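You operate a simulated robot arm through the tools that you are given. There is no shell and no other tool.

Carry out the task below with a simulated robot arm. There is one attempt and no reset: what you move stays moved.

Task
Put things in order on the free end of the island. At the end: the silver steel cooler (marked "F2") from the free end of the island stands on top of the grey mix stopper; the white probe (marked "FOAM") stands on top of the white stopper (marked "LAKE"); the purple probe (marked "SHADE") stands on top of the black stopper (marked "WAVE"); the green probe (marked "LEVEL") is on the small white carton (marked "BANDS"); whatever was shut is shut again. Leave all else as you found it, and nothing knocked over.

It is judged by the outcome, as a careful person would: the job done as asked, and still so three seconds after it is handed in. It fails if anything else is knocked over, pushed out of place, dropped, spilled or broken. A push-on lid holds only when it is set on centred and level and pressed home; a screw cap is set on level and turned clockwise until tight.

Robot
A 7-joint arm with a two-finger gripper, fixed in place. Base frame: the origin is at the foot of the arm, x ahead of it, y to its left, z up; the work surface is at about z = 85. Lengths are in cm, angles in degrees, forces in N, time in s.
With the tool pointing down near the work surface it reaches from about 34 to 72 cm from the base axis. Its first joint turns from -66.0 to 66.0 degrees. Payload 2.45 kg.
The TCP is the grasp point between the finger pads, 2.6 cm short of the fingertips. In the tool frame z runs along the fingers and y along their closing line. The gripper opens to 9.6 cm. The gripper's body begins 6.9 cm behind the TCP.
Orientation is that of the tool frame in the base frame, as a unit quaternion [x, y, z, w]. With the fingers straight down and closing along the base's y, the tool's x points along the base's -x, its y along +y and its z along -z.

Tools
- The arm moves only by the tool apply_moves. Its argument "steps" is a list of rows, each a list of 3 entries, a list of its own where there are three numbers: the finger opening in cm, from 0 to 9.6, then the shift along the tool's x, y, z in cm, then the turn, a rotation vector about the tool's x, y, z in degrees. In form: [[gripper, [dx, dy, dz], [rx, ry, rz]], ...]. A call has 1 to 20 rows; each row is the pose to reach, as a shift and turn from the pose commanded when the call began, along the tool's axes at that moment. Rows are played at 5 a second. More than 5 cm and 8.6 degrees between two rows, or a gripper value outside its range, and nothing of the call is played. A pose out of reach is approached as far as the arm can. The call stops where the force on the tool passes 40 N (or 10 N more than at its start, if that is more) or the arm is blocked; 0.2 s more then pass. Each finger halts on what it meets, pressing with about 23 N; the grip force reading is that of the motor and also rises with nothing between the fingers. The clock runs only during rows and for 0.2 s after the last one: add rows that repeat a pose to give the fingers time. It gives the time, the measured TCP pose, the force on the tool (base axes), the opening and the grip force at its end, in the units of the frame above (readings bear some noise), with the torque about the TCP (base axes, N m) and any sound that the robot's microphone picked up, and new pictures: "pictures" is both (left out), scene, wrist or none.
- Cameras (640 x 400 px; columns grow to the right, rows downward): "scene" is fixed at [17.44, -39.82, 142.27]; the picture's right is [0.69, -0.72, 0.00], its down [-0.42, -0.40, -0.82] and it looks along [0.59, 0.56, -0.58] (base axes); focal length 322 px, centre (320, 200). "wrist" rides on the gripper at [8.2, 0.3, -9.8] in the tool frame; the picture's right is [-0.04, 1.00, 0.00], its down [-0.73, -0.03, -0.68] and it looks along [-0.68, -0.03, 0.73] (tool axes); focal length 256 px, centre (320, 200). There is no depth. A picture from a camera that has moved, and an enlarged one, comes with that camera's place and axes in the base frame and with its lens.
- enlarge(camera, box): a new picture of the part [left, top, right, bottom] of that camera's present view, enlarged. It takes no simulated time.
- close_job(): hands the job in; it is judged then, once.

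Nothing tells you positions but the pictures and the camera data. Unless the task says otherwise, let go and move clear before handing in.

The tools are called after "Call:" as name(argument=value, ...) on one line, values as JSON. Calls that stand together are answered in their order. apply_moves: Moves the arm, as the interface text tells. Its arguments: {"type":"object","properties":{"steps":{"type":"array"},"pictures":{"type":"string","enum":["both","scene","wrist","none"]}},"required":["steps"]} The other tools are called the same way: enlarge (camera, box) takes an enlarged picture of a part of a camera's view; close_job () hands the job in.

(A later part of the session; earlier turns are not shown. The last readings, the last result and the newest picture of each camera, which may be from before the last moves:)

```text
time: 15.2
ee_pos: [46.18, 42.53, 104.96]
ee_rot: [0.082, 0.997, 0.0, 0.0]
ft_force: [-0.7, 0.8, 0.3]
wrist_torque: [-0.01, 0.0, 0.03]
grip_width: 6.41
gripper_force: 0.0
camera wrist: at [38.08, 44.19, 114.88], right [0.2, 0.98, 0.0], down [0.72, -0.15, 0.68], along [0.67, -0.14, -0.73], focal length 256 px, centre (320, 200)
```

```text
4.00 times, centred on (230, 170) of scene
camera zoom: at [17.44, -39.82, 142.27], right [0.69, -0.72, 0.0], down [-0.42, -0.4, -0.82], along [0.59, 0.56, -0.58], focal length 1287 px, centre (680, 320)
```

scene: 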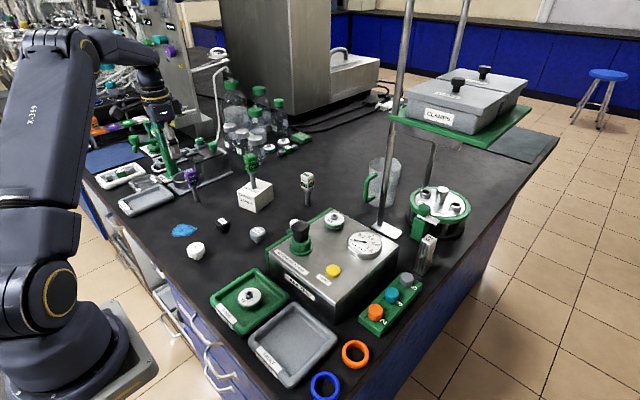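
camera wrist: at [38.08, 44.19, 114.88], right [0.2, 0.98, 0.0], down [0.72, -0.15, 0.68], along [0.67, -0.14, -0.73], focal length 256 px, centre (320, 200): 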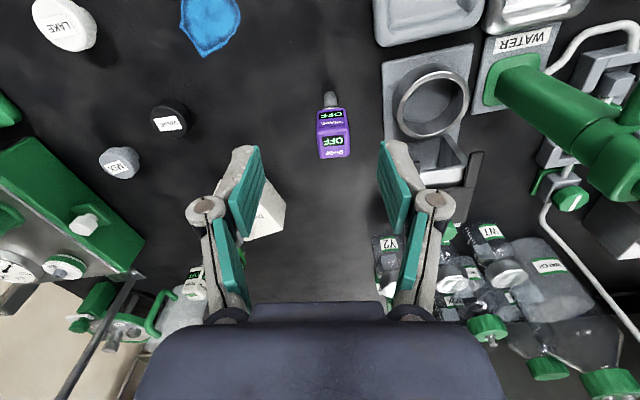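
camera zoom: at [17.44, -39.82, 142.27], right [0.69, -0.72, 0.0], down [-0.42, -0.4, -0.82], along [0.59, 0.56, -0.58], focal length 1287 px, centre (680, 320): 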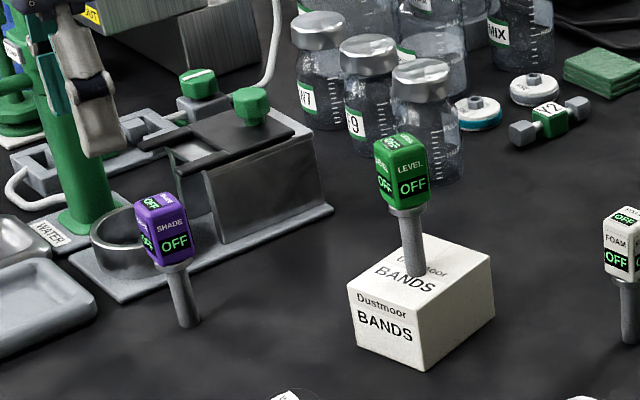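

SHADE sits about 3.3 cm ahead and 1.0 cm left of the TCP, and it's turned about 3° the other way. I'll align above it and verify.

Call:
apply_moves(steps=[[6, [-1.7, 0.5, 2.5], [0, 0, -1.5]], [5.6, [-3.3, 1.0, 4.5], [0, 0, -3.1]], [5.6, [-3.3, 1.0, 6.0], [0, 0, -3.1]], [5.6, [-3.3, 1.0, 6.0], [0, 0, -3.1]]], pictures="wrist")

Call:
enlarge(camera="wrist", box=[240, 70, 400, 190])

```text
time: 16.2
ee_pos: [49.36, 42.95, 99.11]
ee_rot: [0.054, 0.999, 0.0, 0.0]
ft_force: [1.1, -0.5, 0.3]
wrist_torque: [0.01, -0.01, 0.0]
grip_width: 5.58
gripper_force: 0.0
camera wrist: at [41.27, 44.28, 109.0], right [0.15, 0.99, 0.0], down [0.73, -0.11, 0.68], along [0.67, -0.1, -0.73], focal length 256 px, centre (320, 200)
```

wrist: 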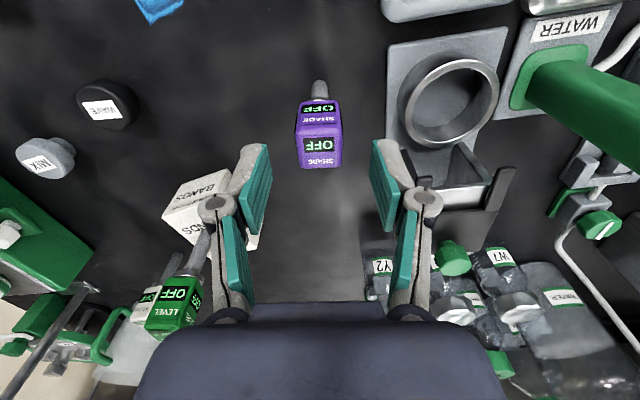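

```text
3.33 times, centred on (320, 130) of wrist
camera zoom: at [41.27, 44.28, 109.0], right [0.15, 0.99, 0.0], down [0.73, -0.11, 0.68], along [0.67, -0.1, -0.73], focal length 853 px, centre (320, 433)
```

zoom: 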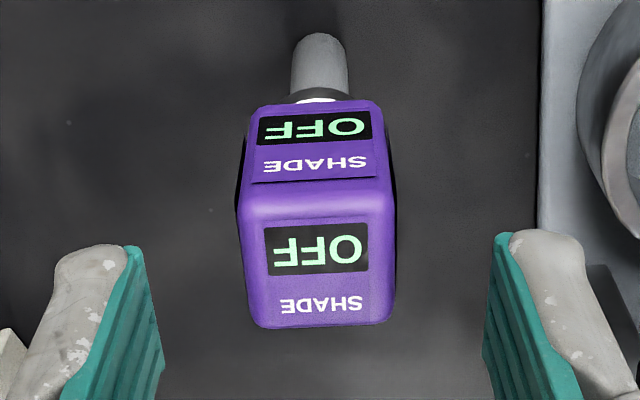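

Call:
apply_moves(steps=[[5.6, [-0.1, -0.18, 2.5], [0, 0, 0]], [5.6, [-0.1, -0.18, 5.2], [0, 0, 0]], [5.6, [-0.1, -0.18, 5.2], [0, 0, 0]]], pictures="wrist")

Call:
enlarge(camera="wrist", box=[240, 100, 400, 220])

```text
time: 17.0
ee_pos: [49.47, 43.03, 93.96]
ee_rot: [0.054, 0.999, 0.0, 0.0]
ft_force: [0.3, -0.1, -0.1]
wrist_torque: [-0.01, -0.01, -0.03]
grip_width: 5.58
gripper_force: 0.1
camera wrist: at [41.49, 44.2, 103.8], right [0.15, 0.99, 0.0], down [0.73, -0.11, 0.68], along [0.67, -0.1, -0.73], focal length 256 px, centre (320, 200)
```

wrist: 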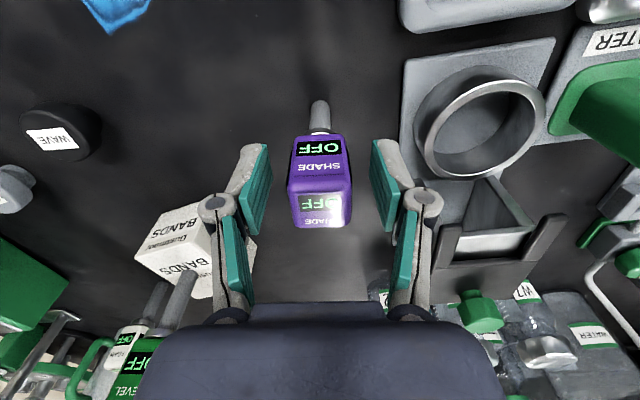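

```text
3.33 times, centred on (320, 160) of wrist
camera zoom: at [41.49, 44.2, 103.8], right [0.15, 0.99, 0.0], down [0.73, -0.11, 0.68], along [0.67, -0.1, -0.73], focal length 853 px, centre (320, 333)
```

zoom: 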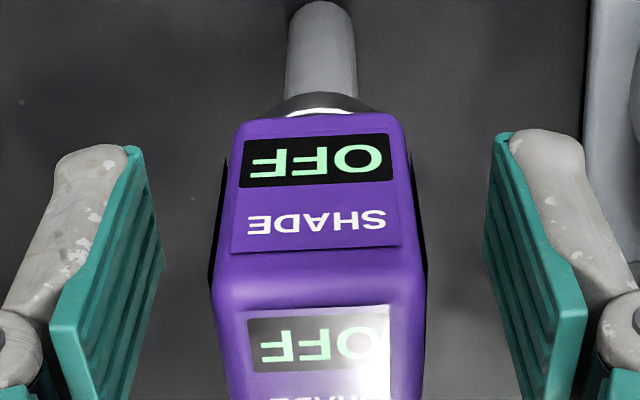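

Call:
apply_moves(steps=[[5.0, [0, -0.08, 0.3], [0, 0, 0]], [4.0, [0, -0.08, 0.3], [0, 0, 0]], [3.3, [0, -0.08, 0.3], [0, 0, 0]], [2.9, [0, -0.08, 0.3], [0, 0, 0]], [2.5, [0, -0.08, 0.3], [0, 0, 0]], [2.0, [0, -0.08, 0.3], [0, 0, 0]], [1.5, [0, -0.08, 0.3], [0, 0, 0]], [1.5, [0, -0.08, 0.3], [0, 0, 0]]], pictures="wrist")

Call:
enlarge(camera="scene", box=[160, 130, 240, 220])

```text
time: 18.8
ee_pos: [49.37, 42.77, 93.61]
ee_rot: [0.055, 0.999, 0.0, 0.0]
ft_force: [0.9, -0.1, -0.3]
wrist_torque: [0.03, 0.02, -0.01]
grip_width: 2.69
gripper_force: 23.4
camera wrist: at [41.43, 44.09, 103.49], right [0.15, 0.99, 0.0], down [0.73, -0.11, 0.68], along [0.67, -0.1, -0.73], focal length 256 px, centre (320, 200)
```

wrist: 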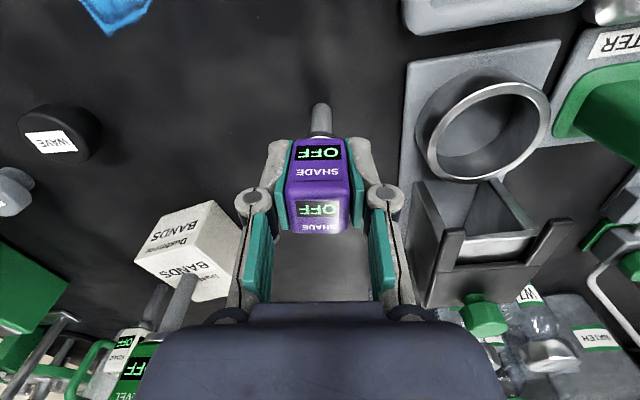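

```text
4.44 times, centred on (200, 175) of scene
camera zoom: at [17.44, -39.82, 142.27], right [0.69, -0.72, 0.0], down [-0.42, -0.4, -0.82], along [0.59, 0.56, -0.58], focal length 1430 px, centre (853, 311)
```

zoom: 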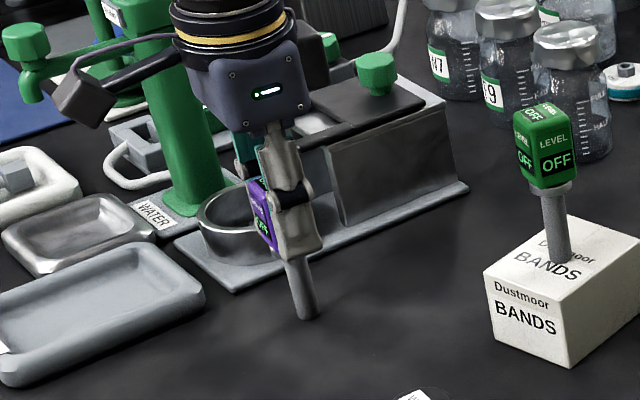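

SHADE is gripped. I'll lift it and carry it over the black WAVE stopper.

Call:
apply_moves(steps=[[1.5, [0, 0, -2], [0, 0, 0]], [1.5, [0, 0, -6], [0, 0, 0]], [1.5, [0, 0, -10], [0, 0, 0]], [1.5, [0, -4.5, -10], [0, 0, 0]], [1.5, [0, -9, -10], [0, 0, 0]], [1.5, [0, -13.5, -10], [0, 0, 0]], [1.5, [0, -17.9, -10], [0, 0, 0]], [1.5, [0, -17.9, -10], [0, 0, 0]]])

Call:
enlarge(camera="wrist", box=[260, 40, 380, 130])

Call:
enlarge(camera="scene", box=[190, 150, 270, 250])

```text
time: 20.6
ee_pos: [47.36, 24.89, 103.68]
ee_rot: [0.054, 0.999, -0.001, 0.0]
ft_force: [-0.3, 0.8, -0.1]
wrist_torque: [0.03, -0.02, 0.0]
grip_width: 2.73
gripper_force: 22.5
camera wrist: at [39.25, 26.12, 113.56], right [0.15, 0.99, 0.0], down [0.73, -0.11, 0.68], along [0.67, -0.1, -0.73], focal length 256 px, centre (320, 200)
```

scene: 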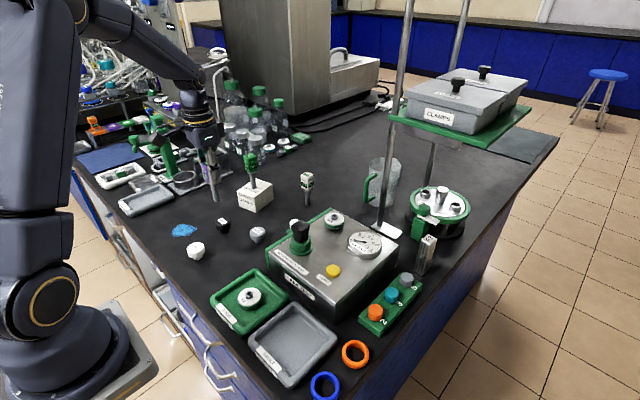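
wrist: 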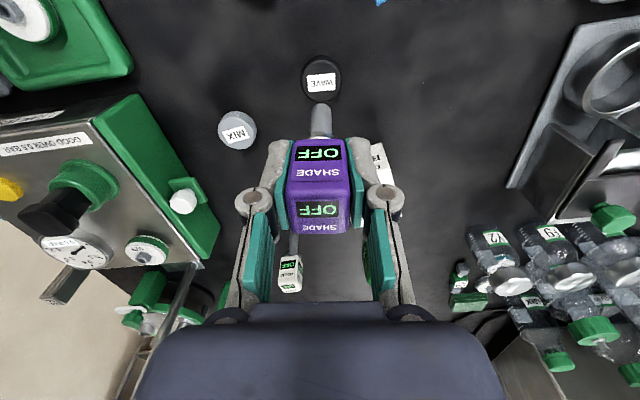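

```text
4.44 times, centred on (320, 85) of wrist
camera zoom: at [39.25, 26.12, 113.56], right [0.15, 0.99, 0.0], down [0.73, -0.11, 0.68], along [0.67, -0.1, -0.73], focal length 1138 px, centre (320, 711)
```

zoom: 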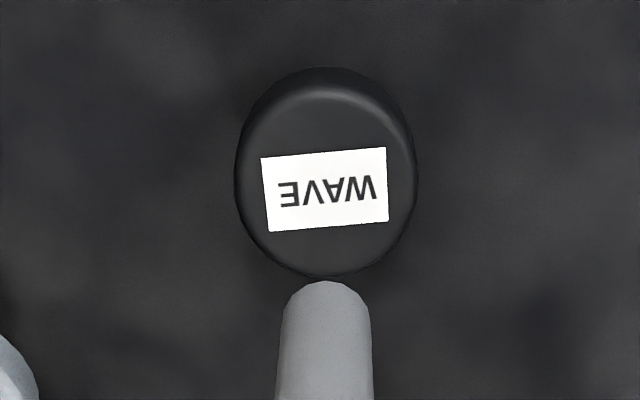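

```text
4.00 times, centred on (230, 200) of scene
camera zoom: at [17.44, -39.83, 142.27], right [0.69, -0.72, 0.0], down [-0.42, -0.4, -0.82], along [0.59, 0.56, -0.58], focal length 1287 px, centre (680, 200)
```

zoom: 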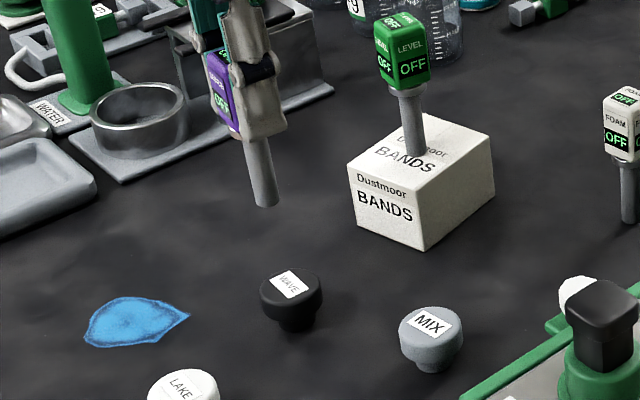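

WAVE's top centre is almost directly below, with its top near z≈88. I'll lower to about 1 cm above it and re-check.

Call:
apply_moves(steps=[[1.5, [-0.2, -0.06, 2.5], [0, 0, 0]], [1.5, [-0.2, -0.06, 5], [0, 0, 0]], [1.5, [-0.2, -0.06, 6], [0, 0, 0]], [1.5, [-0.2, -0.06, 6], [0, 0, 0]]])

Call:
enlarge(camera="wrist", box=[260, 40, 380, 130])

Call:
enlarge(camera="scene", box=[190, 170, 270, 250])

```text
time: 21.6
ee_pos: [47.79, 25.0, 97.59]
ee_rot: [0.054, 0.999, 0.0, 0.0]
ft_force: [0.7, 0.2, -0.7]
wrist_torque: [0.0, 0.01, 0.05]
grip_width: 2.73
gripper_force: 23.4
camera wrist: at [39.62, 26.15, 107.49], right [0.15, 0.99, 0.0], down [0.73, -0.11, 0.68], along [0.67, -0.1, -0.73], focal length 256 px, centre (320, 200)
```

scene: 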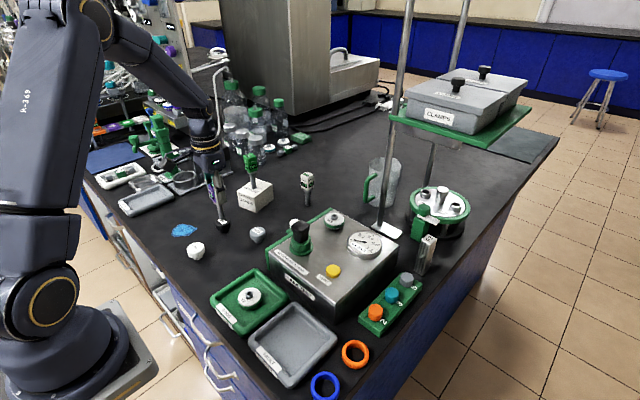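
wrist: 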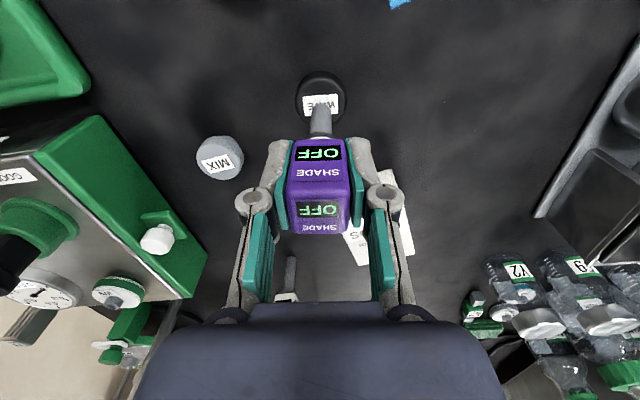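

```text
4.44 times, centred on (320, 85) of wrist
camera zoom: at [39.62, 26.15, 107.49], right [0.15, 0.99, 0.0], down [0.73, -0.11, 0.68], along [0.67, -0.1, -0.73], focal length 1138 px, centre (320, 711)
```

zoom: 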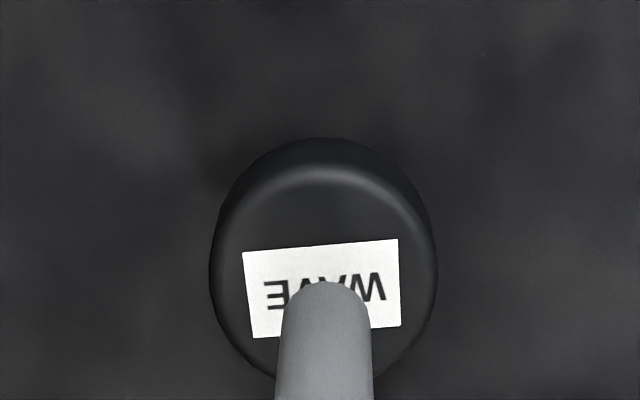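

```text
5.00 times, centred on (230, 210) of scene
camera zoom: at [17.44, -39.82, 142.27], right [0.69, -0.72, 0.0], down [-0.42, -0.4, -0.82], along [0.59, 0.56, -0.58], focal length 1608 px, centre (770, 150)
```

zoom: 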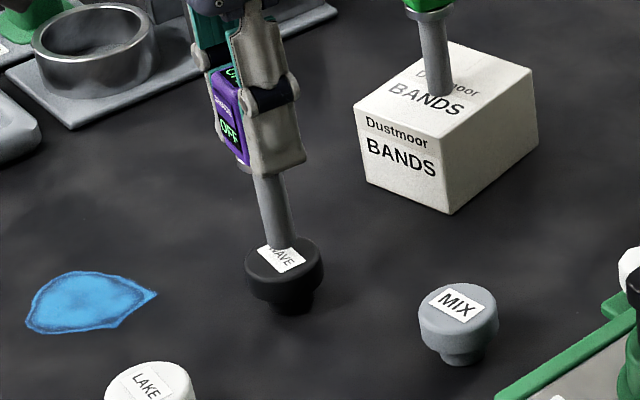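

Stem and label are lined up within about 1 mm, so I'll make a small correction and ease down.

Call:
apply_moves(steps=[[1.5, [0.1, -0.08, 0.3], [0, 0, 0]], [1.5, [0.1, -0.08, 0.5], [0, 0, 0]], [1.5, [0.1, -0.08, 0.65], [0, 0, 0]], [1.5, [0.1, -0.08, 0.65], [0, 0, 0]]], pictures="none")

Call:
enlarge(camera="scene", box=[200, 190, 250, 240])

Call:
enlarge(camera="wrist", box=[260, 50, 380, 140])

```text
time: 22.6
ee_pos: [47.64, 24.77, 96.89]
ee_rot: [0.055, 0.998, 0.0, 0.0]
ft_force: [0.9, 0.8, -0.9]
wrist_torque: [-0.01, 0.01, 0.06]
grip_width: 2.73
gripper_force: 23.2
```

```text
8.00 times, centred on (225, 215) of scene
camera zoom: at [17.44, -39.82, 142.27], right [0.69, -0.72, 0.0], down [-0.42, -0.4, -0.82], along [0.59, 0.56, -0.58], focal length 2574 px, centre (1080, 80)
```

zoom: 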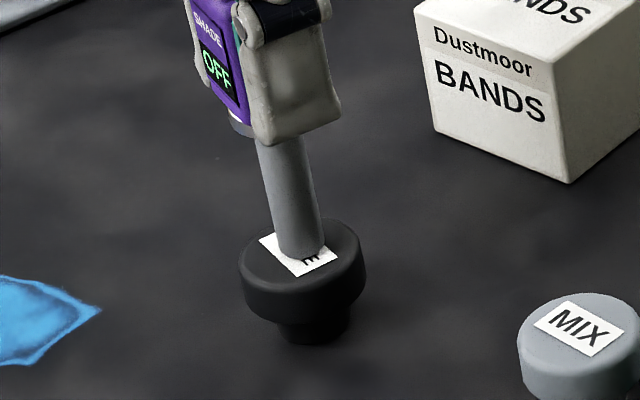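

```text
4.44 times, centred on (320, 95) of wrist
camera zoom: at [39.52, 26.03, 106.84], right [0.15, 0.99, 0.0], down [0.73, -0.11, 0.68], along [0.67, -0.1, -0.73], focal length 1138 px, centre (320, 667)
```

zoom: 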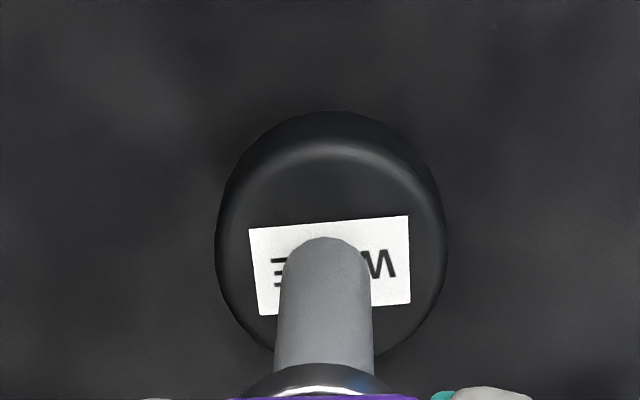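

Call:
apply_moves(steps=[[1.5, [0, 0.04, 0.1], [0, 0, 0]], [1.5, [0, 0.04, 0.2], [0, 0, 0]], [1.5, [0, 0.04, 0.2], [0, 0, 0]]], pictures="none")

```text
time: 23.4
ee_pos: [47.75, 24.84, 96.75]
ee_rot: [0.053, 0.999, -0.001, 0.0]
ft_force: [-1.2, -0.9, 2.7]
wrist_torque: [-0.03, 0.08, -0.02]
grip_width: 2.75
gripper_force: 22.8
```

Call:
apply_moves(steps=[[1.5, [0, 0, 0.07], [0, 0, 0]], [1.5, [0, 0, 0.07], [0, 0, 0]]], pictures="none")

Call:
enlarge(camera="scene", box=[200, 190, 250, 240])

Call:
enlarge(camera="wrist", box=[260, 50, 380, 140])

```text
time: 24.0
ee_pos: [47.62, 25.02, 96.76]
ee_rot: [0.054, 0.999, -0.001, -0.001]
ft_force: [-1.0, 0.0, 6.5]
wrist_torque: [-0.06, 0.07, -0.04]
grip_width: 2.72
gripper_force: 23.0
```

```text
8.00 times, centred on (225, 215) of scene
camera zoom: at [17.43, -39.83, 142.27], right [0.69, -0.72, 0.0], down [-0.42, -0.4, -0.82], along [0.59, 0.56, -0.58], focal length 2574 px, centre (1080, 80)
```

zoom: 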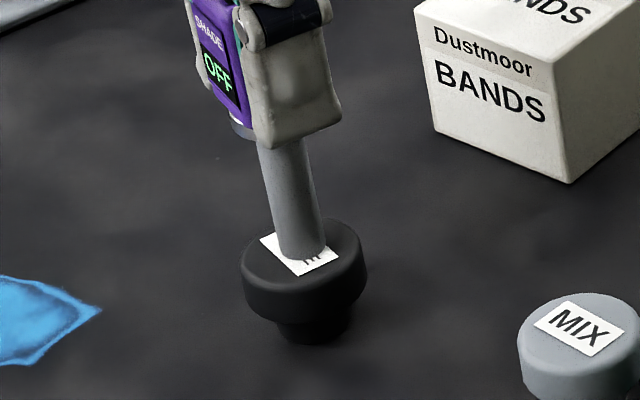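

```text
4.44 times, centred on (320, 95) of wrist
camera zoom: at [39.55, 26.12, 106.65], right [0.15, 0.99, 0.0], down [0.73, -0.11, 0.68], along [0.67, -0.1, -0.73], focal length 1138 px, centre (320, 667)
```

zoom: 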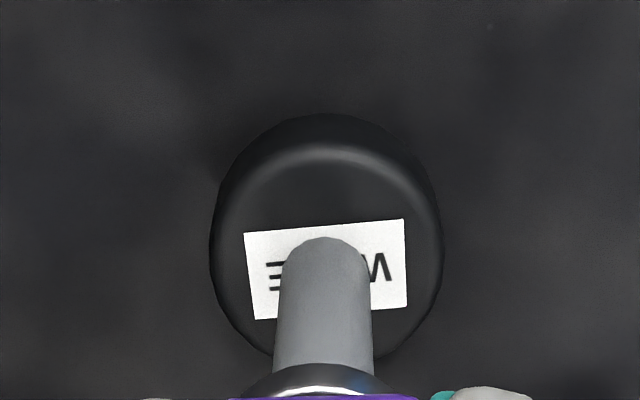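

SHADE rests near-centred on WAVE, so I'll release gently.

Call:
apply_moves(steps=[[2.7, [0, 0, -0.03], [0, 0, 0]], [2.8, [0, 0, -0.03], [0, 0, 0]], [2.9, [0, 0, -0.03], [0, 0, 0]], [3.1, [0, 0, -0.03], [0, 0, 0]], [3.5, [0, 0, -0.03], [0, 0, 0]], [4.2, [0, 0, -0.03], [0, 0, 0]], [5.0, [0, 0, -0.03], [0, 0, 0]], [5.6, [0, 0, -0.03], [0, 0, 0]], [5.6, [0, 0, -0.03], [0, 0, 0]]])

Call:
enlarge(camera="scene", box=[190, 160, 270, 250])

Call:
enlarge(camera="wrist", box=[220, 50, 420, 250])

```text
time: 26.0
ee_pos: [47.62, 24.89, 96.81]
ee_rot: [0.054, 0.999, -0.001, -0.001]
ft_force: [0.6, 0.1, -0.6]
wrist_torque: [0.01, -0.04, 0.01]
grip_width: 5.59
gripper_force: 0.0
camera wrist: at [39.54, 26.12, 106.66], right [0.15, 0.99, 0.0], down [0.73, -0.11, 0.68], along [0.67, -0.1, -0.73], focal length 256 px, centre (320, 200)
```

scene: 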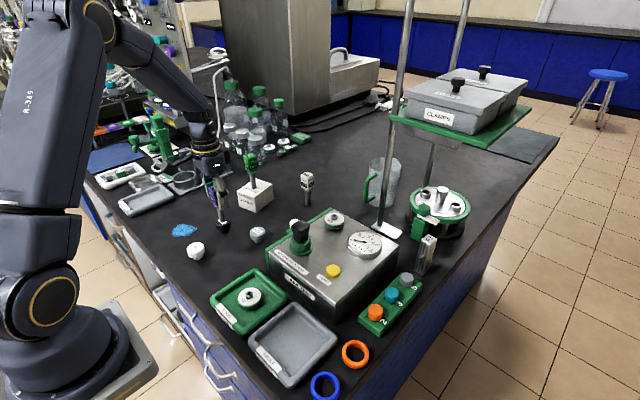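
wrist: 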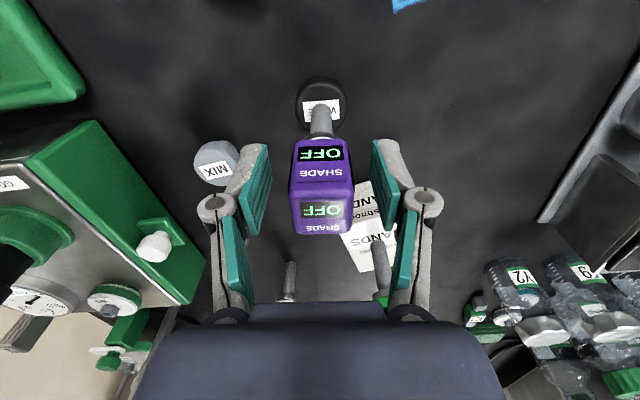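

```text
4.44 times, centred on (230, 205) of scene
camera zoom: at [17.44, -39.82, 142.27], right [0.69, -0.72, 0.0], down [-0.42, -0.4, -0.82], along [0.59, 0.56, -0.58], focal length 1430 px, centre (720, 178)
```

zoom: 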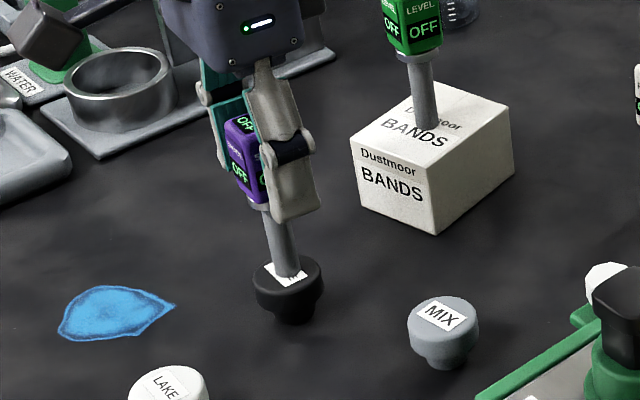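

```text
2.00 times, centred on (320, 150) of wrist
camera zoom: at [39.54, 26.12, 106.66], right [0.15, 0.99, 0.0], down [0.73, -0.11, 0.68], along [0.67, -0.1, -0.73], focal length 512 px, centre (320, 300)
```

zoom: 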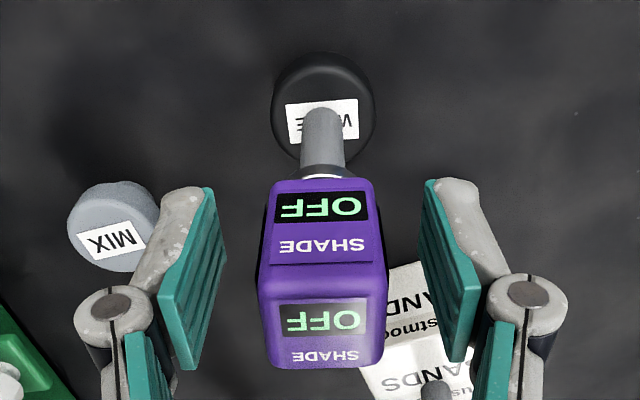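

SHADE stands on WAVE. I'll rise straight up and go look at FOAM.

Call:
apply_moves(steps=[[5.6, [0, 0, -4], [0, 0, 0]], [5.6, [0, 0, -8.5], [0, 0, 0]], [5.6, [-4, -1.7, -10], [0, 0, -2]], [5.6, [-8, -3.4, -10], [0, 0, -4]], [5.6, [-12, -5, -10], [0, 0, -6.2]], [5.6, [-15.2, -6.3, -10], [0, 0, -6.2]], [5.6, [-15.2, -6.3, -10], [0, 0, -6.2]]])

Call:
enlarge(camera="wrist", box=[260, 100, 380, 220])

Call:
enlarge(camera="scene", box=[190, 130, 350, 250])

```text
time: 27.6
ee_pos: [62.09, 16.78, 106.43]
ee_rot: [0.0, 1.0, 0.0, 0.0]
ft_force: [-0.1, -0.2, 0.5]
wrist_torque: [0.0, 0.01, -0.03]
grip_width: 5.62
gripper_force: 0.1
camera wrist: at [53.93, 17.22, 116.3], right [0.04, 1.0, 0.0], down [0.73, -0.03, 0.68], along [0.68, -0.03, -0.73], focal length 256 px, centre (320, 200)
```

scene: 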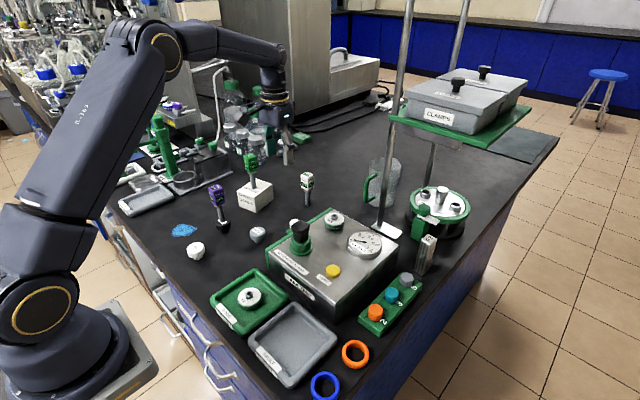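
wrist: 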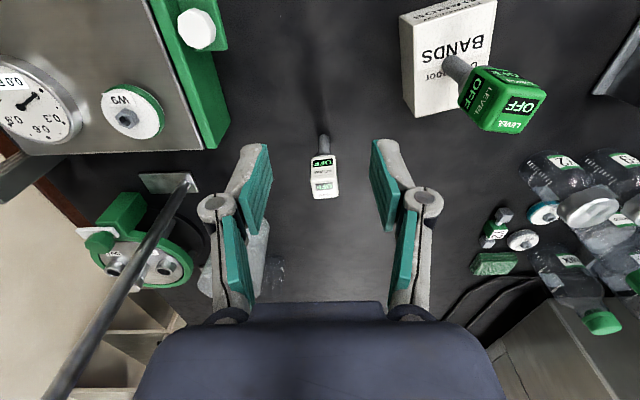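

```text
3.33 times, centred on (320, 160) of wrist
camera zoom: at [53.93, 17.22, 116.3], right [0.04, 1.0, 0.0], down [0.73, -0.03, 0.68], along [0.68, -0.03, -0.73], focal length 853 px, centre (320, 333)
```

zoom: 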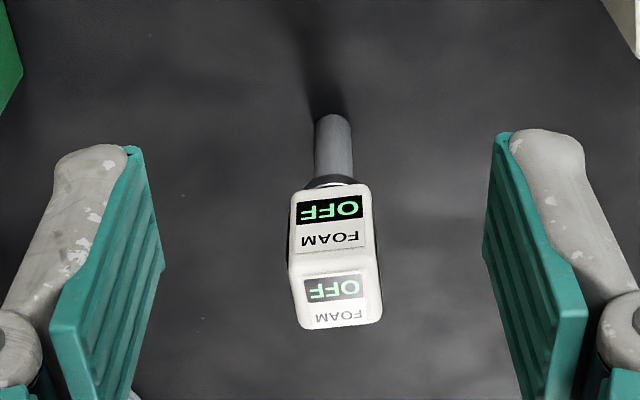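

```text
3.33 times, centred on (270, 190) of scene
camera zoom: at [17.44, -39.83, 142.27], right [0.69, -0.72, 0.0], down [-0.42, -0.4, -0.82], along [0.59, 0.56, -0.58], focal length 1072 px, centre (487, 233)
```

zoom: 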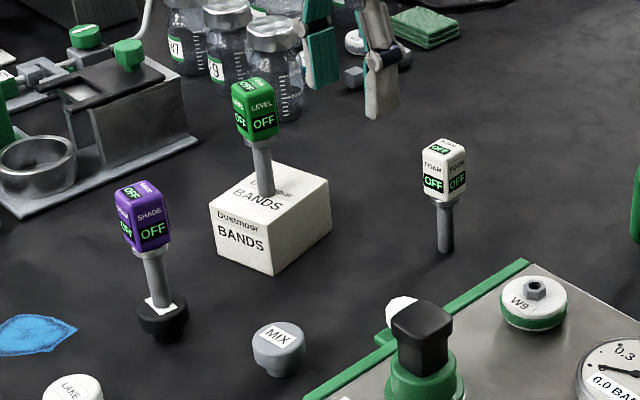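

FOAM is at about (71.9,16.8), turned about -6.7°, at the reach limit for a straight-down tool. I'll yaw to match it, then tilt the tool about 15° outward while moving above it.

Call:
apply_moves(steps=[[5.6, [0, 0, 0], [0, 0, -6.7]], [5.6, [0, 0, 0], [0, 0, -6.7]]], pictures="none")

Call:
apply_moves(steps=[[5.6, [-2.5, -0.3, 1], [0, -5, 0]], [5.6, [-5, -0.6, 2], [0, -10, 0]], [5.6, [-7.5, -0.85, 3.5], [0, -15, 0]], [5.6, [-9.7, -1.08, 5.4], [0, -15, 0]], [5.6, [-9.7, -1.08, 5.4], [0, -15, 0]]])

Call:
enlarge(camera="wrist", box=[240, 70, 400, 220])

Call:
enlarge(camera="scene", box=[240, 90, 380, 220])

```text
time: 28.2
ee_pos: [62.02, 16.76, 106.45]
ee_rot: [-0.058, 0.998, 0.0, 0.0]
ft_force: [-0.6, -0.1, 0.3]
wrist_torque: [0.0, 0.02, 0.01]
grip_width: 5.63
gripper_force: 0.1
```

```text
time: 29.4
ee_pos: [71.8, 17.09, 101.12]
ee_rot: [-0.057, 0.99, 0.008, 0.13]
ft_force: [0.6, 0.3, 0.5]
wrist_torque: [0.0, -0.03, 0.03]
grip_width: 5.6
gripper_force: 0.1
camera wrist: at [61.39, 16.26, 108.61], right [-0.08, 1.0, 0.01], down [0.53, 0.03, 0.85], along [0.84, 0.07, -0.53], focal length 256 px, centre (320, 200)
```

scene: 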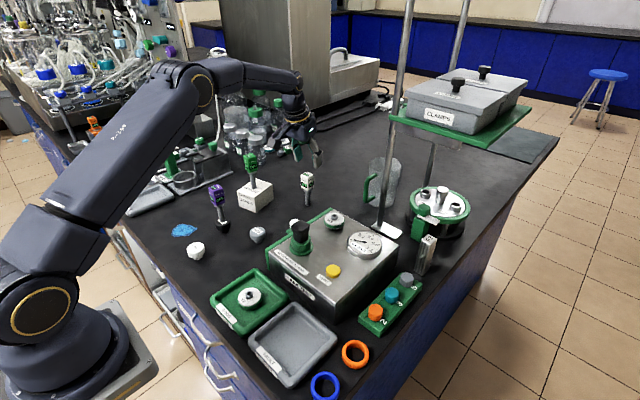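
wrist: 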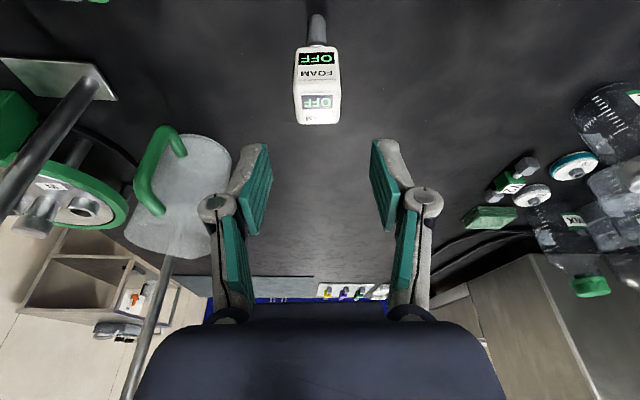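

```text
2.67 times, centred on (320, 145) of wrist
camera zoom: at [61.39, 16.26, 108.61], right [-0.08, 1.0, 0.01], down [0.53, 0.03, 0.85], along [0.84, 0.07, -0.53], focal length 683 px, centre (320, 347)
```

zoom: 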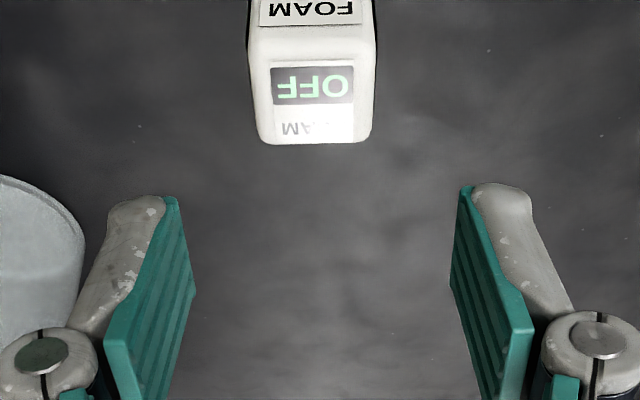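

```text
3.08 times, centred on (310, 155) of scene
camera zoom: at [17.44, -39.82, 142.27], right [0.69, -0.72, 0.0], down [-0.42, -0.4, -0.82], along [0.59, 0.56, -0.58], focal length 990 px, centre (351, 338)
```

zoom: 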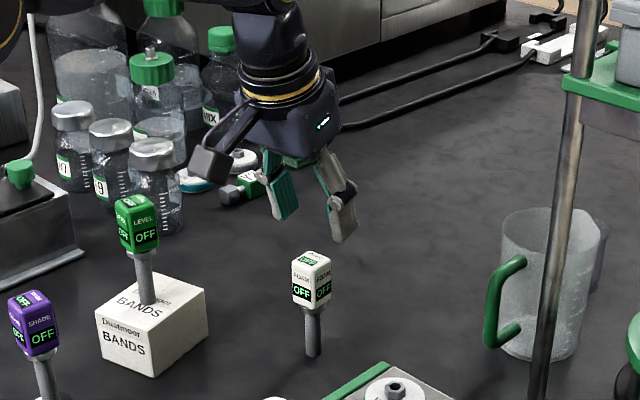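

That pose is reachable, and FOAM is within about 2 mm of the line below the TCP. I'll descend vertically around its head.

Call:
apply_moves(steps=[[5.6, [0.8, -0.2, 2.8], [0, 0, 0]], [5.6, [1.5, -0.2, 5], [0, 0, 0]], [5.6, [2.09, -0.2, 6.9], [0, 0, 0]], [5.6, [2.09, -0.2, 6.9], [0, 0, 0]]])

Call:
enlarge(camera="wrist", box=[240, 100, 400, 220])

Call:
enlarge(camera="scene", box=[270, 130, 350, 220])

```text
time: 30.4
ee_pos: [71.52, 16.69, 93.92]
ee_rot: [-0.058, 0.99, 0.009, 0.131]
ft_force: [0.3, 0.6, 0.2]
wrist_torque: [-0.02, 0.01, -0.02]
grip_width: 5.6
gripper_force: 0.1
camera wrist: at [61.16, 16.0, 101.43], right [-0.08, 1.0, 0.01], down [0.53, 0.03, 0.85], along [0.84, 0.07, -0.53], focal length 256 px, centre (320, 200)
```

scene: 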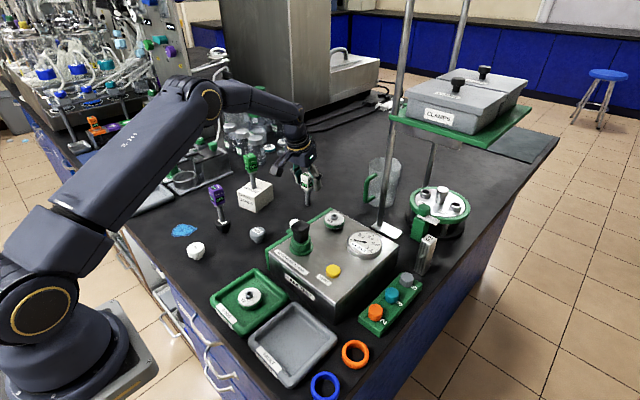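
wrist: 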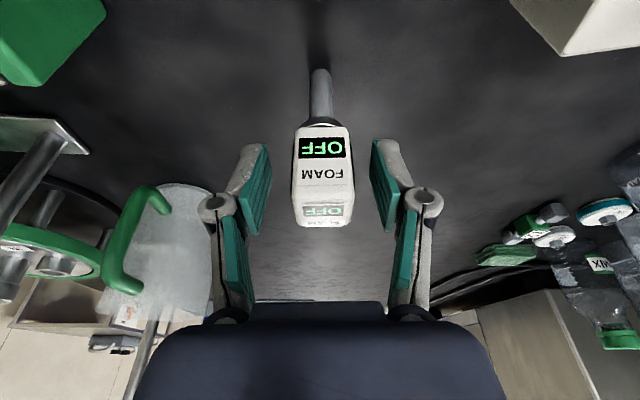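

```text
3.33 times, centred on (320, 160) of wrist
camera zoom: at [61.16, 16.0, 101.43], right [-0.08, 1.0, 0.01], down [0.53, 0.03, 0.85], along [0.84, 0.07, -0.53], focal length 853 px, centre (320, 333)
```

zoom: 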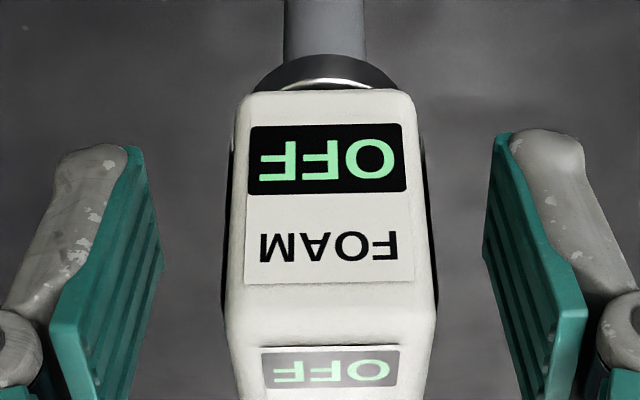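

```text
4.44 times, centred on (310, 175) of scene
camera zoom: at [17.44, -39.82, 142.27], right [0.69, -0.72, 0.0], down [-0.42, -0.4, -0.82], along [0.59, 0.56, -0.58], focal length 1430 px, centre (364, 311)
```

zoom: 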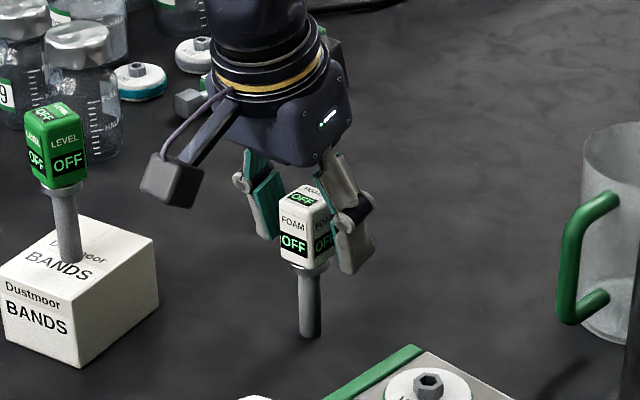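

Call:
apply_moves(steps=[[5.0, [0, 0.1, 0.2], [0, 0, 0]], [4.0, [0, 0.1, 0.2], [0, 0, 0]], [3.3, [0, 0.1, 0.2], [0, 0, 0]], [2.9, [0, 0.1, 0.2], [0, 0, 0]], [2.5, [0, 0.1, 0.2], [0, 0, 0]], [2.0, [0, 0.1, 0.2], [0, 0, 0]], [1.5, [0, 0.1, 0.2], [0, 0, 0]], [1.5, [0, 0.1, 0.2], [0, 0, 0]]], pictures="wrist")

Call:
enlarge(camera="scene", box=[270, 130, 350, 220])

```text
time: 32.2
ee_pos: [71.59, 16.94, 93.97]
ee_rot: [-0.057, 0.99, 0.008, 0.13]
ft_force: [0.2, -0.7, -0.7]
wrist_torque: [0.03, -0.03, -0.01]
grip_width: 2.73
gripper_force: 23.1
camera wrist: at [61.23, 16.1, 101.32], right [-0.08, 1.0, 0.01], down [0.53, 0.03, 0.85], along [0.84, 0.07, -0.53], focal length 256 px, centre (320, 200)
```

wrist: 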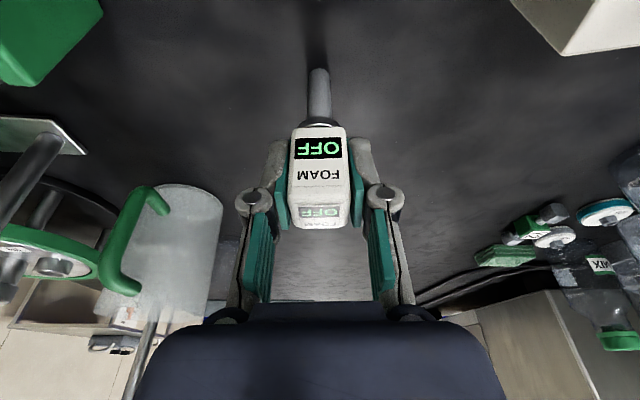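

```text
4.44 times, centred on (310, 175) of scene
camera zoom: at [17.44, -39.82, 142.27], right [0.69, -0.72, 0.0], down [-0.42, -0.4, -0.82], along [0.59, 0.56, -0.58], focal length 1430 px, centre (364, 311)
```

zoom: 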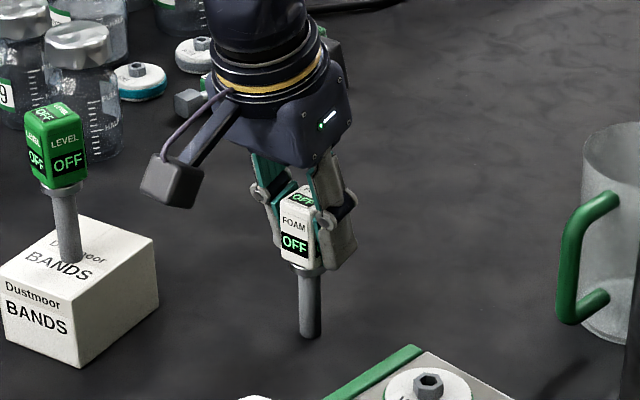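

FOAM is gripped with the probe still vertical. I'll lift it and carry it at the same tilt to the white LAKE stopper, passing high and clear of SHADE.

Call:
apply_moves(steps=[[1.5, [-0.52, 0.1, -1.93], [0, 0, 0]], [1.5, [-1.68, 0.1, -6.28], [0, 0, 0]], [1.5, [-0.92, 0, -11.14], [0, 0, 0]], [1.5, [2.43, 1, -14.11], [0, 0, 0]], [1.5, [6.52, 2, -16.24], [0, 0, 0]], [1.5, [10.35, 2, -19.34], [0, 0, 0]]])

```text
time: 33.6
ee_pos: [56.68, 17.19, 110.08]
ee_rot: [-0.059, 0.99, 0.008, 0.13]
ft_force: [-0.5, 0.7, -0.8]
wrist_torque: [0.0, -0.02, 0.01]
grip_width: 2.73
gripper_force: 23.3
camera wrist: at [46.33, 16.35, 117.46], right [-0.08, 1.0, 0.01], down [0.53, 0.03, 0.85], along [0.84, 0.07, -0.53], focal length 256 px, centre (320, 200)
```

scene: 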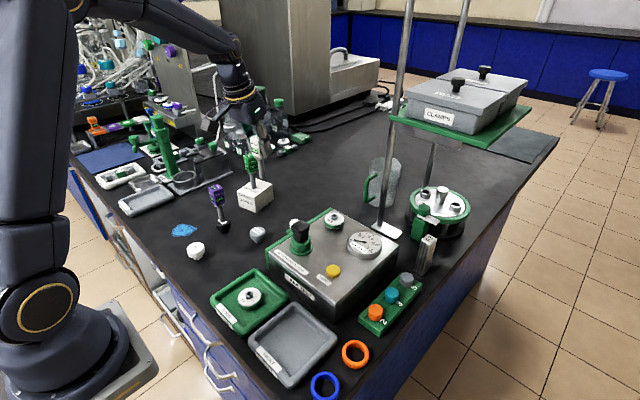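
wrist: 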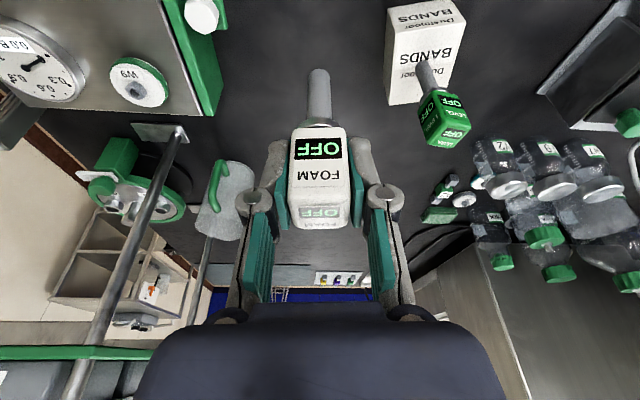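

Call:
apply_moves(steps=[[1.5, [4.35, 0, -1.17], [0, 0, 0]], [1.5, [8.69, 0, -2.33], [0, 0, 0]], [1.5, [12.56, 1.5, -3.37], [0, 0, 0]], [1.5, [15.94, 4, -4.27], [0, 0, 0]], [1.5, [17.87, 6, -4.79], [0, 0, 0]], [1.5, [17.87, 6, -4.79], [0, 0, 0]]])

Call:
enlarge(camera="scene", box=[160, 150, 260, 270])

```text
time: 35.0
ee_pos: [37.52, 20.8, 110.06]
ee_rot: [-0.058, 0.99, 0.007, 0.13]
ft_force: [-0.1, 0.4, -0.6]
wrist_torque: [-0.04, -0.01, 0.01]
grip_width: 2.75
gripper_force: 22.9
camera wrist: at [27.11, 20.01, 117.5], right [-0.08, 1.0, 0.01], down [0.53, 0.03, 0.85], along [0.84, 0.07, -0.53], focal length 256 px, centre (320, 200)
```

scene: 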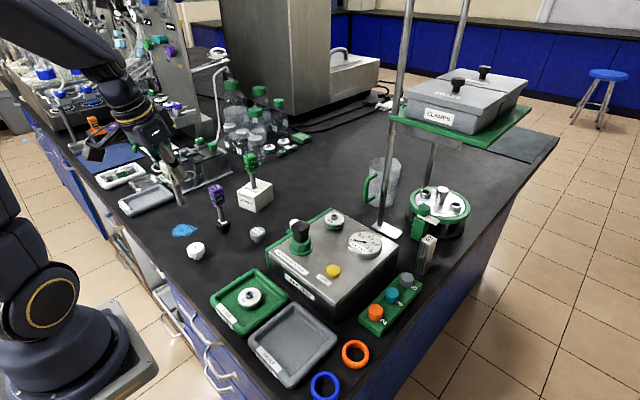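
wrist: 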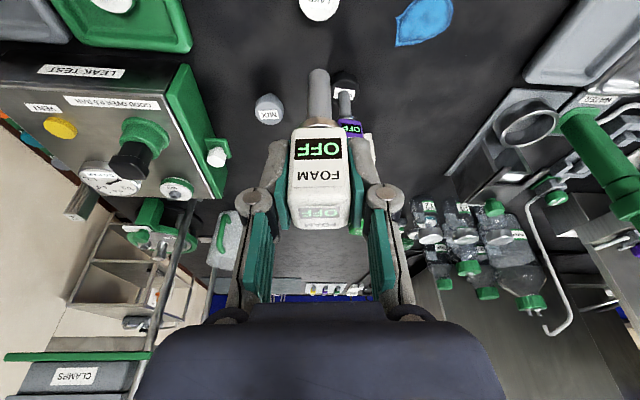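

```text
3.33 times, centred on (210, 210) of scene
camera zoom: at [17.44, -39.82, 142.27], right [0.69, -0.72, 0.0], down [-0.42, -0.4, -0.82], along [0.59, 0.56, -0.58], focal length 1072 px, centre (687, 167)
```

zoom: 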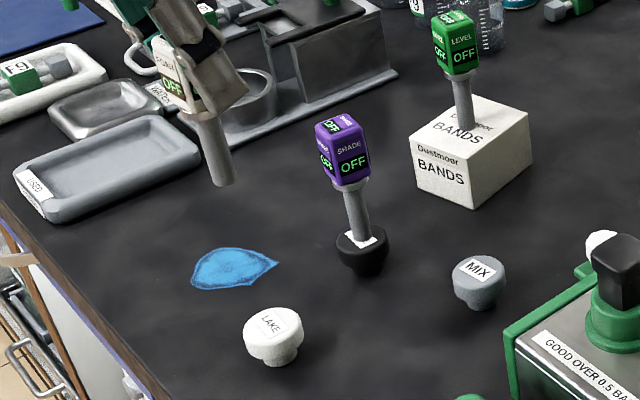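

LAKE is directly below at about (37.7,21.1). I'll descend to about 2 cm above it.

Call:
apply_moves(steps=[[1.5, [0.97, 0.2, 4.4], [0, 0, 0]], [1.5, [2.14, 0.23, 8.75], [0, 0, 0]], [1.5, [2.66, 0.23, 10.68], [0, 0, 0]], [1.5, [2.66, 0.23, 10.68], [0, 0, 0]]])

Call:
enlarge(camera="scene", box=[160, 190, 230, 270])

Call:
enlarge(camera="wrist", box=[260, 0, 380, 130])

```text
time: 36.0
ee_pos: [37.59, 20.87, 98.75]
ee_rot: [-0.058, 0.99, 0.007, 0.13]
ft_force: [-0.4, 0.2, -0.8]
wrist_torque: [-0.02, -0.02, 0.01]
grip_width: 2.7
gripper_force: 22.8
camera wrist: at [27.19, 20.17, 106.26], right [-0.08, 1.0, 0.01], down [0.53, 0.03, 0.85], along [0.84, 0.07, -0.53], focal length 256 px, centre (320, 200)
```

scene: 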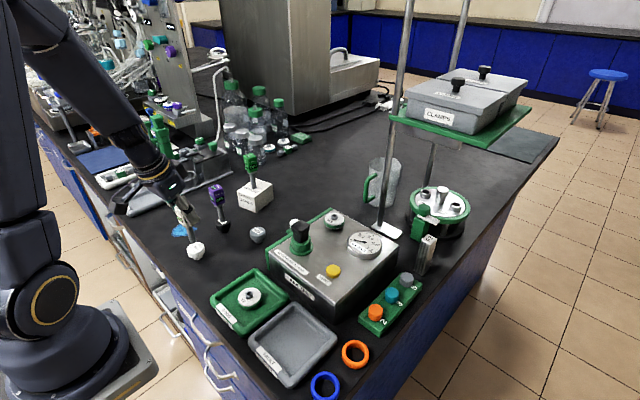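
wrist: 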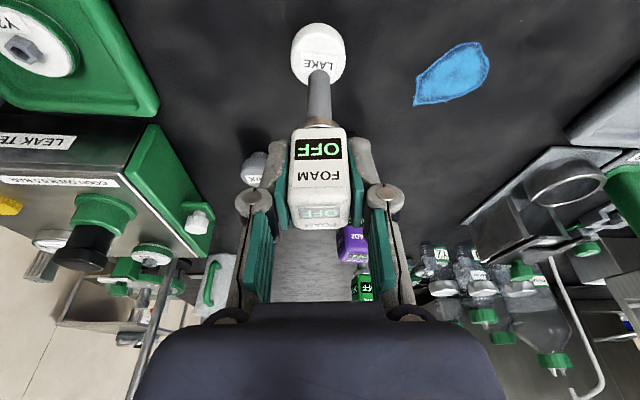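

```text
5.00 times, centred on (195, 230) of scene
camera zoom: at [17.44, -39.82, 142.27], right [0.69, -0.72, 0.0], down [-0.42, -0.4, -0.82], along [0.59, 0.56, -0.58], focal length 1608 px, centre (945, 50)
```

zoom: 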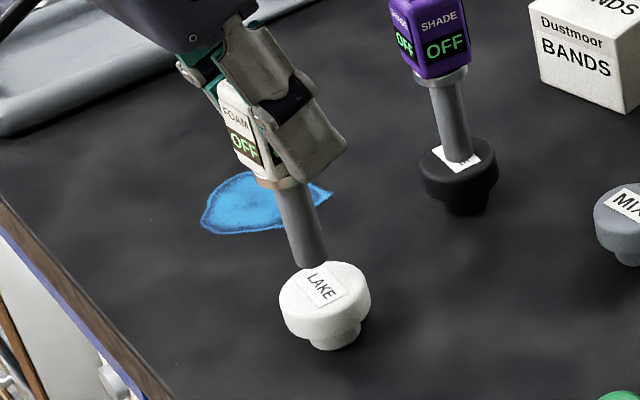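

```text
3.08 times, centred on (320, 65) of wrist
camera zoom: at [27.19, 20.17, 106.26], right [-0.08, 1.0, 0.01], down [0.53, 0.03, 0.85], along [0.84, 0.07, -0.53], focal length 788 px, centre (320, 615)
```

zoom: 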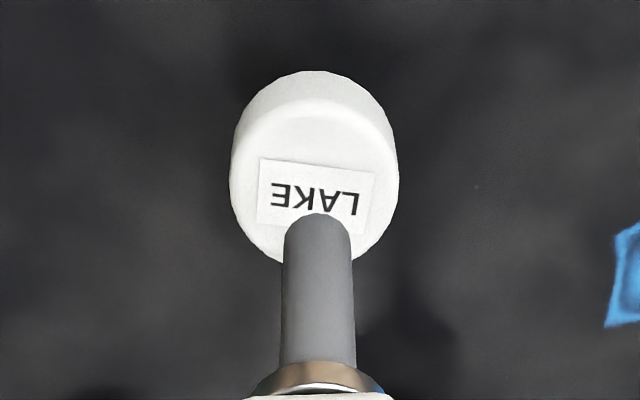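

The stem tip projects onto LAKE's centre within about 1 mm, so I'll ease down.

Call:
apply_moves(steps=[[1.5, [0.2, -0.08, 0.77], [0, 0, 0]], [1.5, [0.34, -0.08, 1.26], [0, 0, 0]], [1.5, [0.36, -0.08, 1.35], [0, 0, 0]], [1.5, [0.36, -0.08, 1.35], [0, 0, 0]]], pictures="none")

Call:
enlarge(camera="scene", box=[170, 210, 220, 265])

Call:
enlarge(camera="wrist", box=[260, 0, 380, 130])

```text
time: 37.0
ee_pos: [37.63, 21.05, 97.6]
ee_rot: [-0.058, 0.99, 0.008, 0.13]
ft_force: [0.5, -0.2, -0.5]
wrist_torque: [0.0, 0.02, -0.01]
grip_width: 2.73
gripper_force: 23.0
```

```text
7.27 times, centred on (195, 238) of scene
camera zoom: at [17.44, -39.82, 142.27], right [0.69, -0.72, 0.0], down [-0.42, -0.4, -0.82], along [0.59, 0.56, -0.58], focal length 2340 px, centre (1229, -73)
```

zoom: 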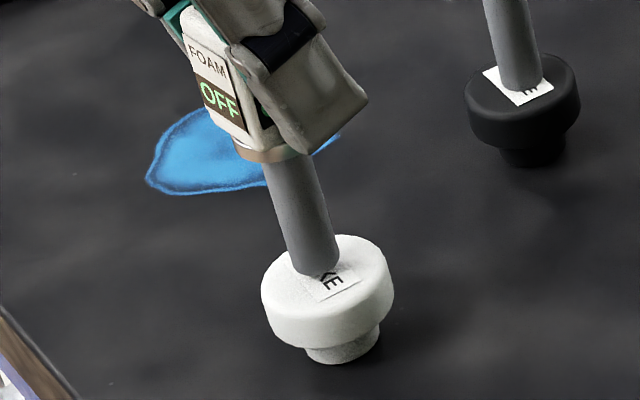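

```text
3.08 times, centred on (320, 65) of wrist
camera zoom: at [27.18, 20.24, 104.9], right [-0.08, 1.0, 0.01], down [0.53, 0.03, 0.85], along [0.84, 0.07, -0.53], focal length 788 px, centre (320, 615)
```

zoom: 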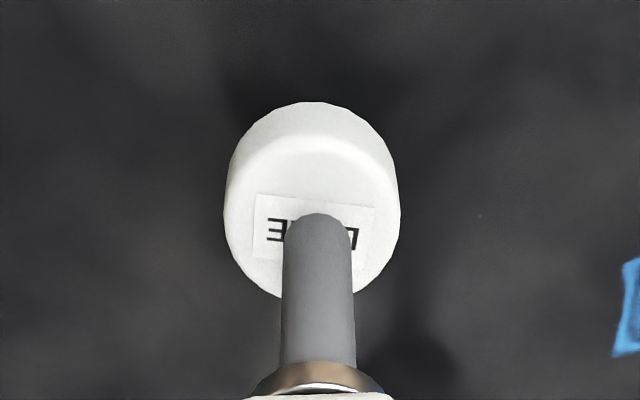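

Call:
apply_moves(steps=[[1.5, [0.05, -0.1, 0.2], [0, 0, 0]], [1.5, [0.09, -0.1, 0.34], [0, 0, 0]], [1.5, [0.09, -0.1, 0.34], [0, 0, 0]]], pictures="none")

Call:
apply_moves(steps=[[1.5, [0.03, 0, 0.1], [0, 0, 0]], [1.5, [0.05, 0, 0.19], [0, 0, 0]], [1.5, [0.05, 0, 0.19], [0, 0, 0]]], pictures="none")

```text
time: 37.8
ee_pos: [37.62, 20.96, 97.28]
ee_rot: [-0.058, 0.99, 0.007, 0.13]
ft_force: [-0.5, 0.2, -0.2]
wrist_torque: [-0.01, -0.01, 0.02]
grip_width: 2.73
gripper_force: 23.0
```

```text
time: 38.6
ee_pos: [37.65, 21.03, 96.92]
ee_rot: [-0.057, 0.99, 0.008, 0.131]
ft_force: [-1.8, -0.6, 14.3]
wrist_torque: [-0.1, 0.13, 0.02]
grip_width: 2.73
gripper_force: 23.5
```

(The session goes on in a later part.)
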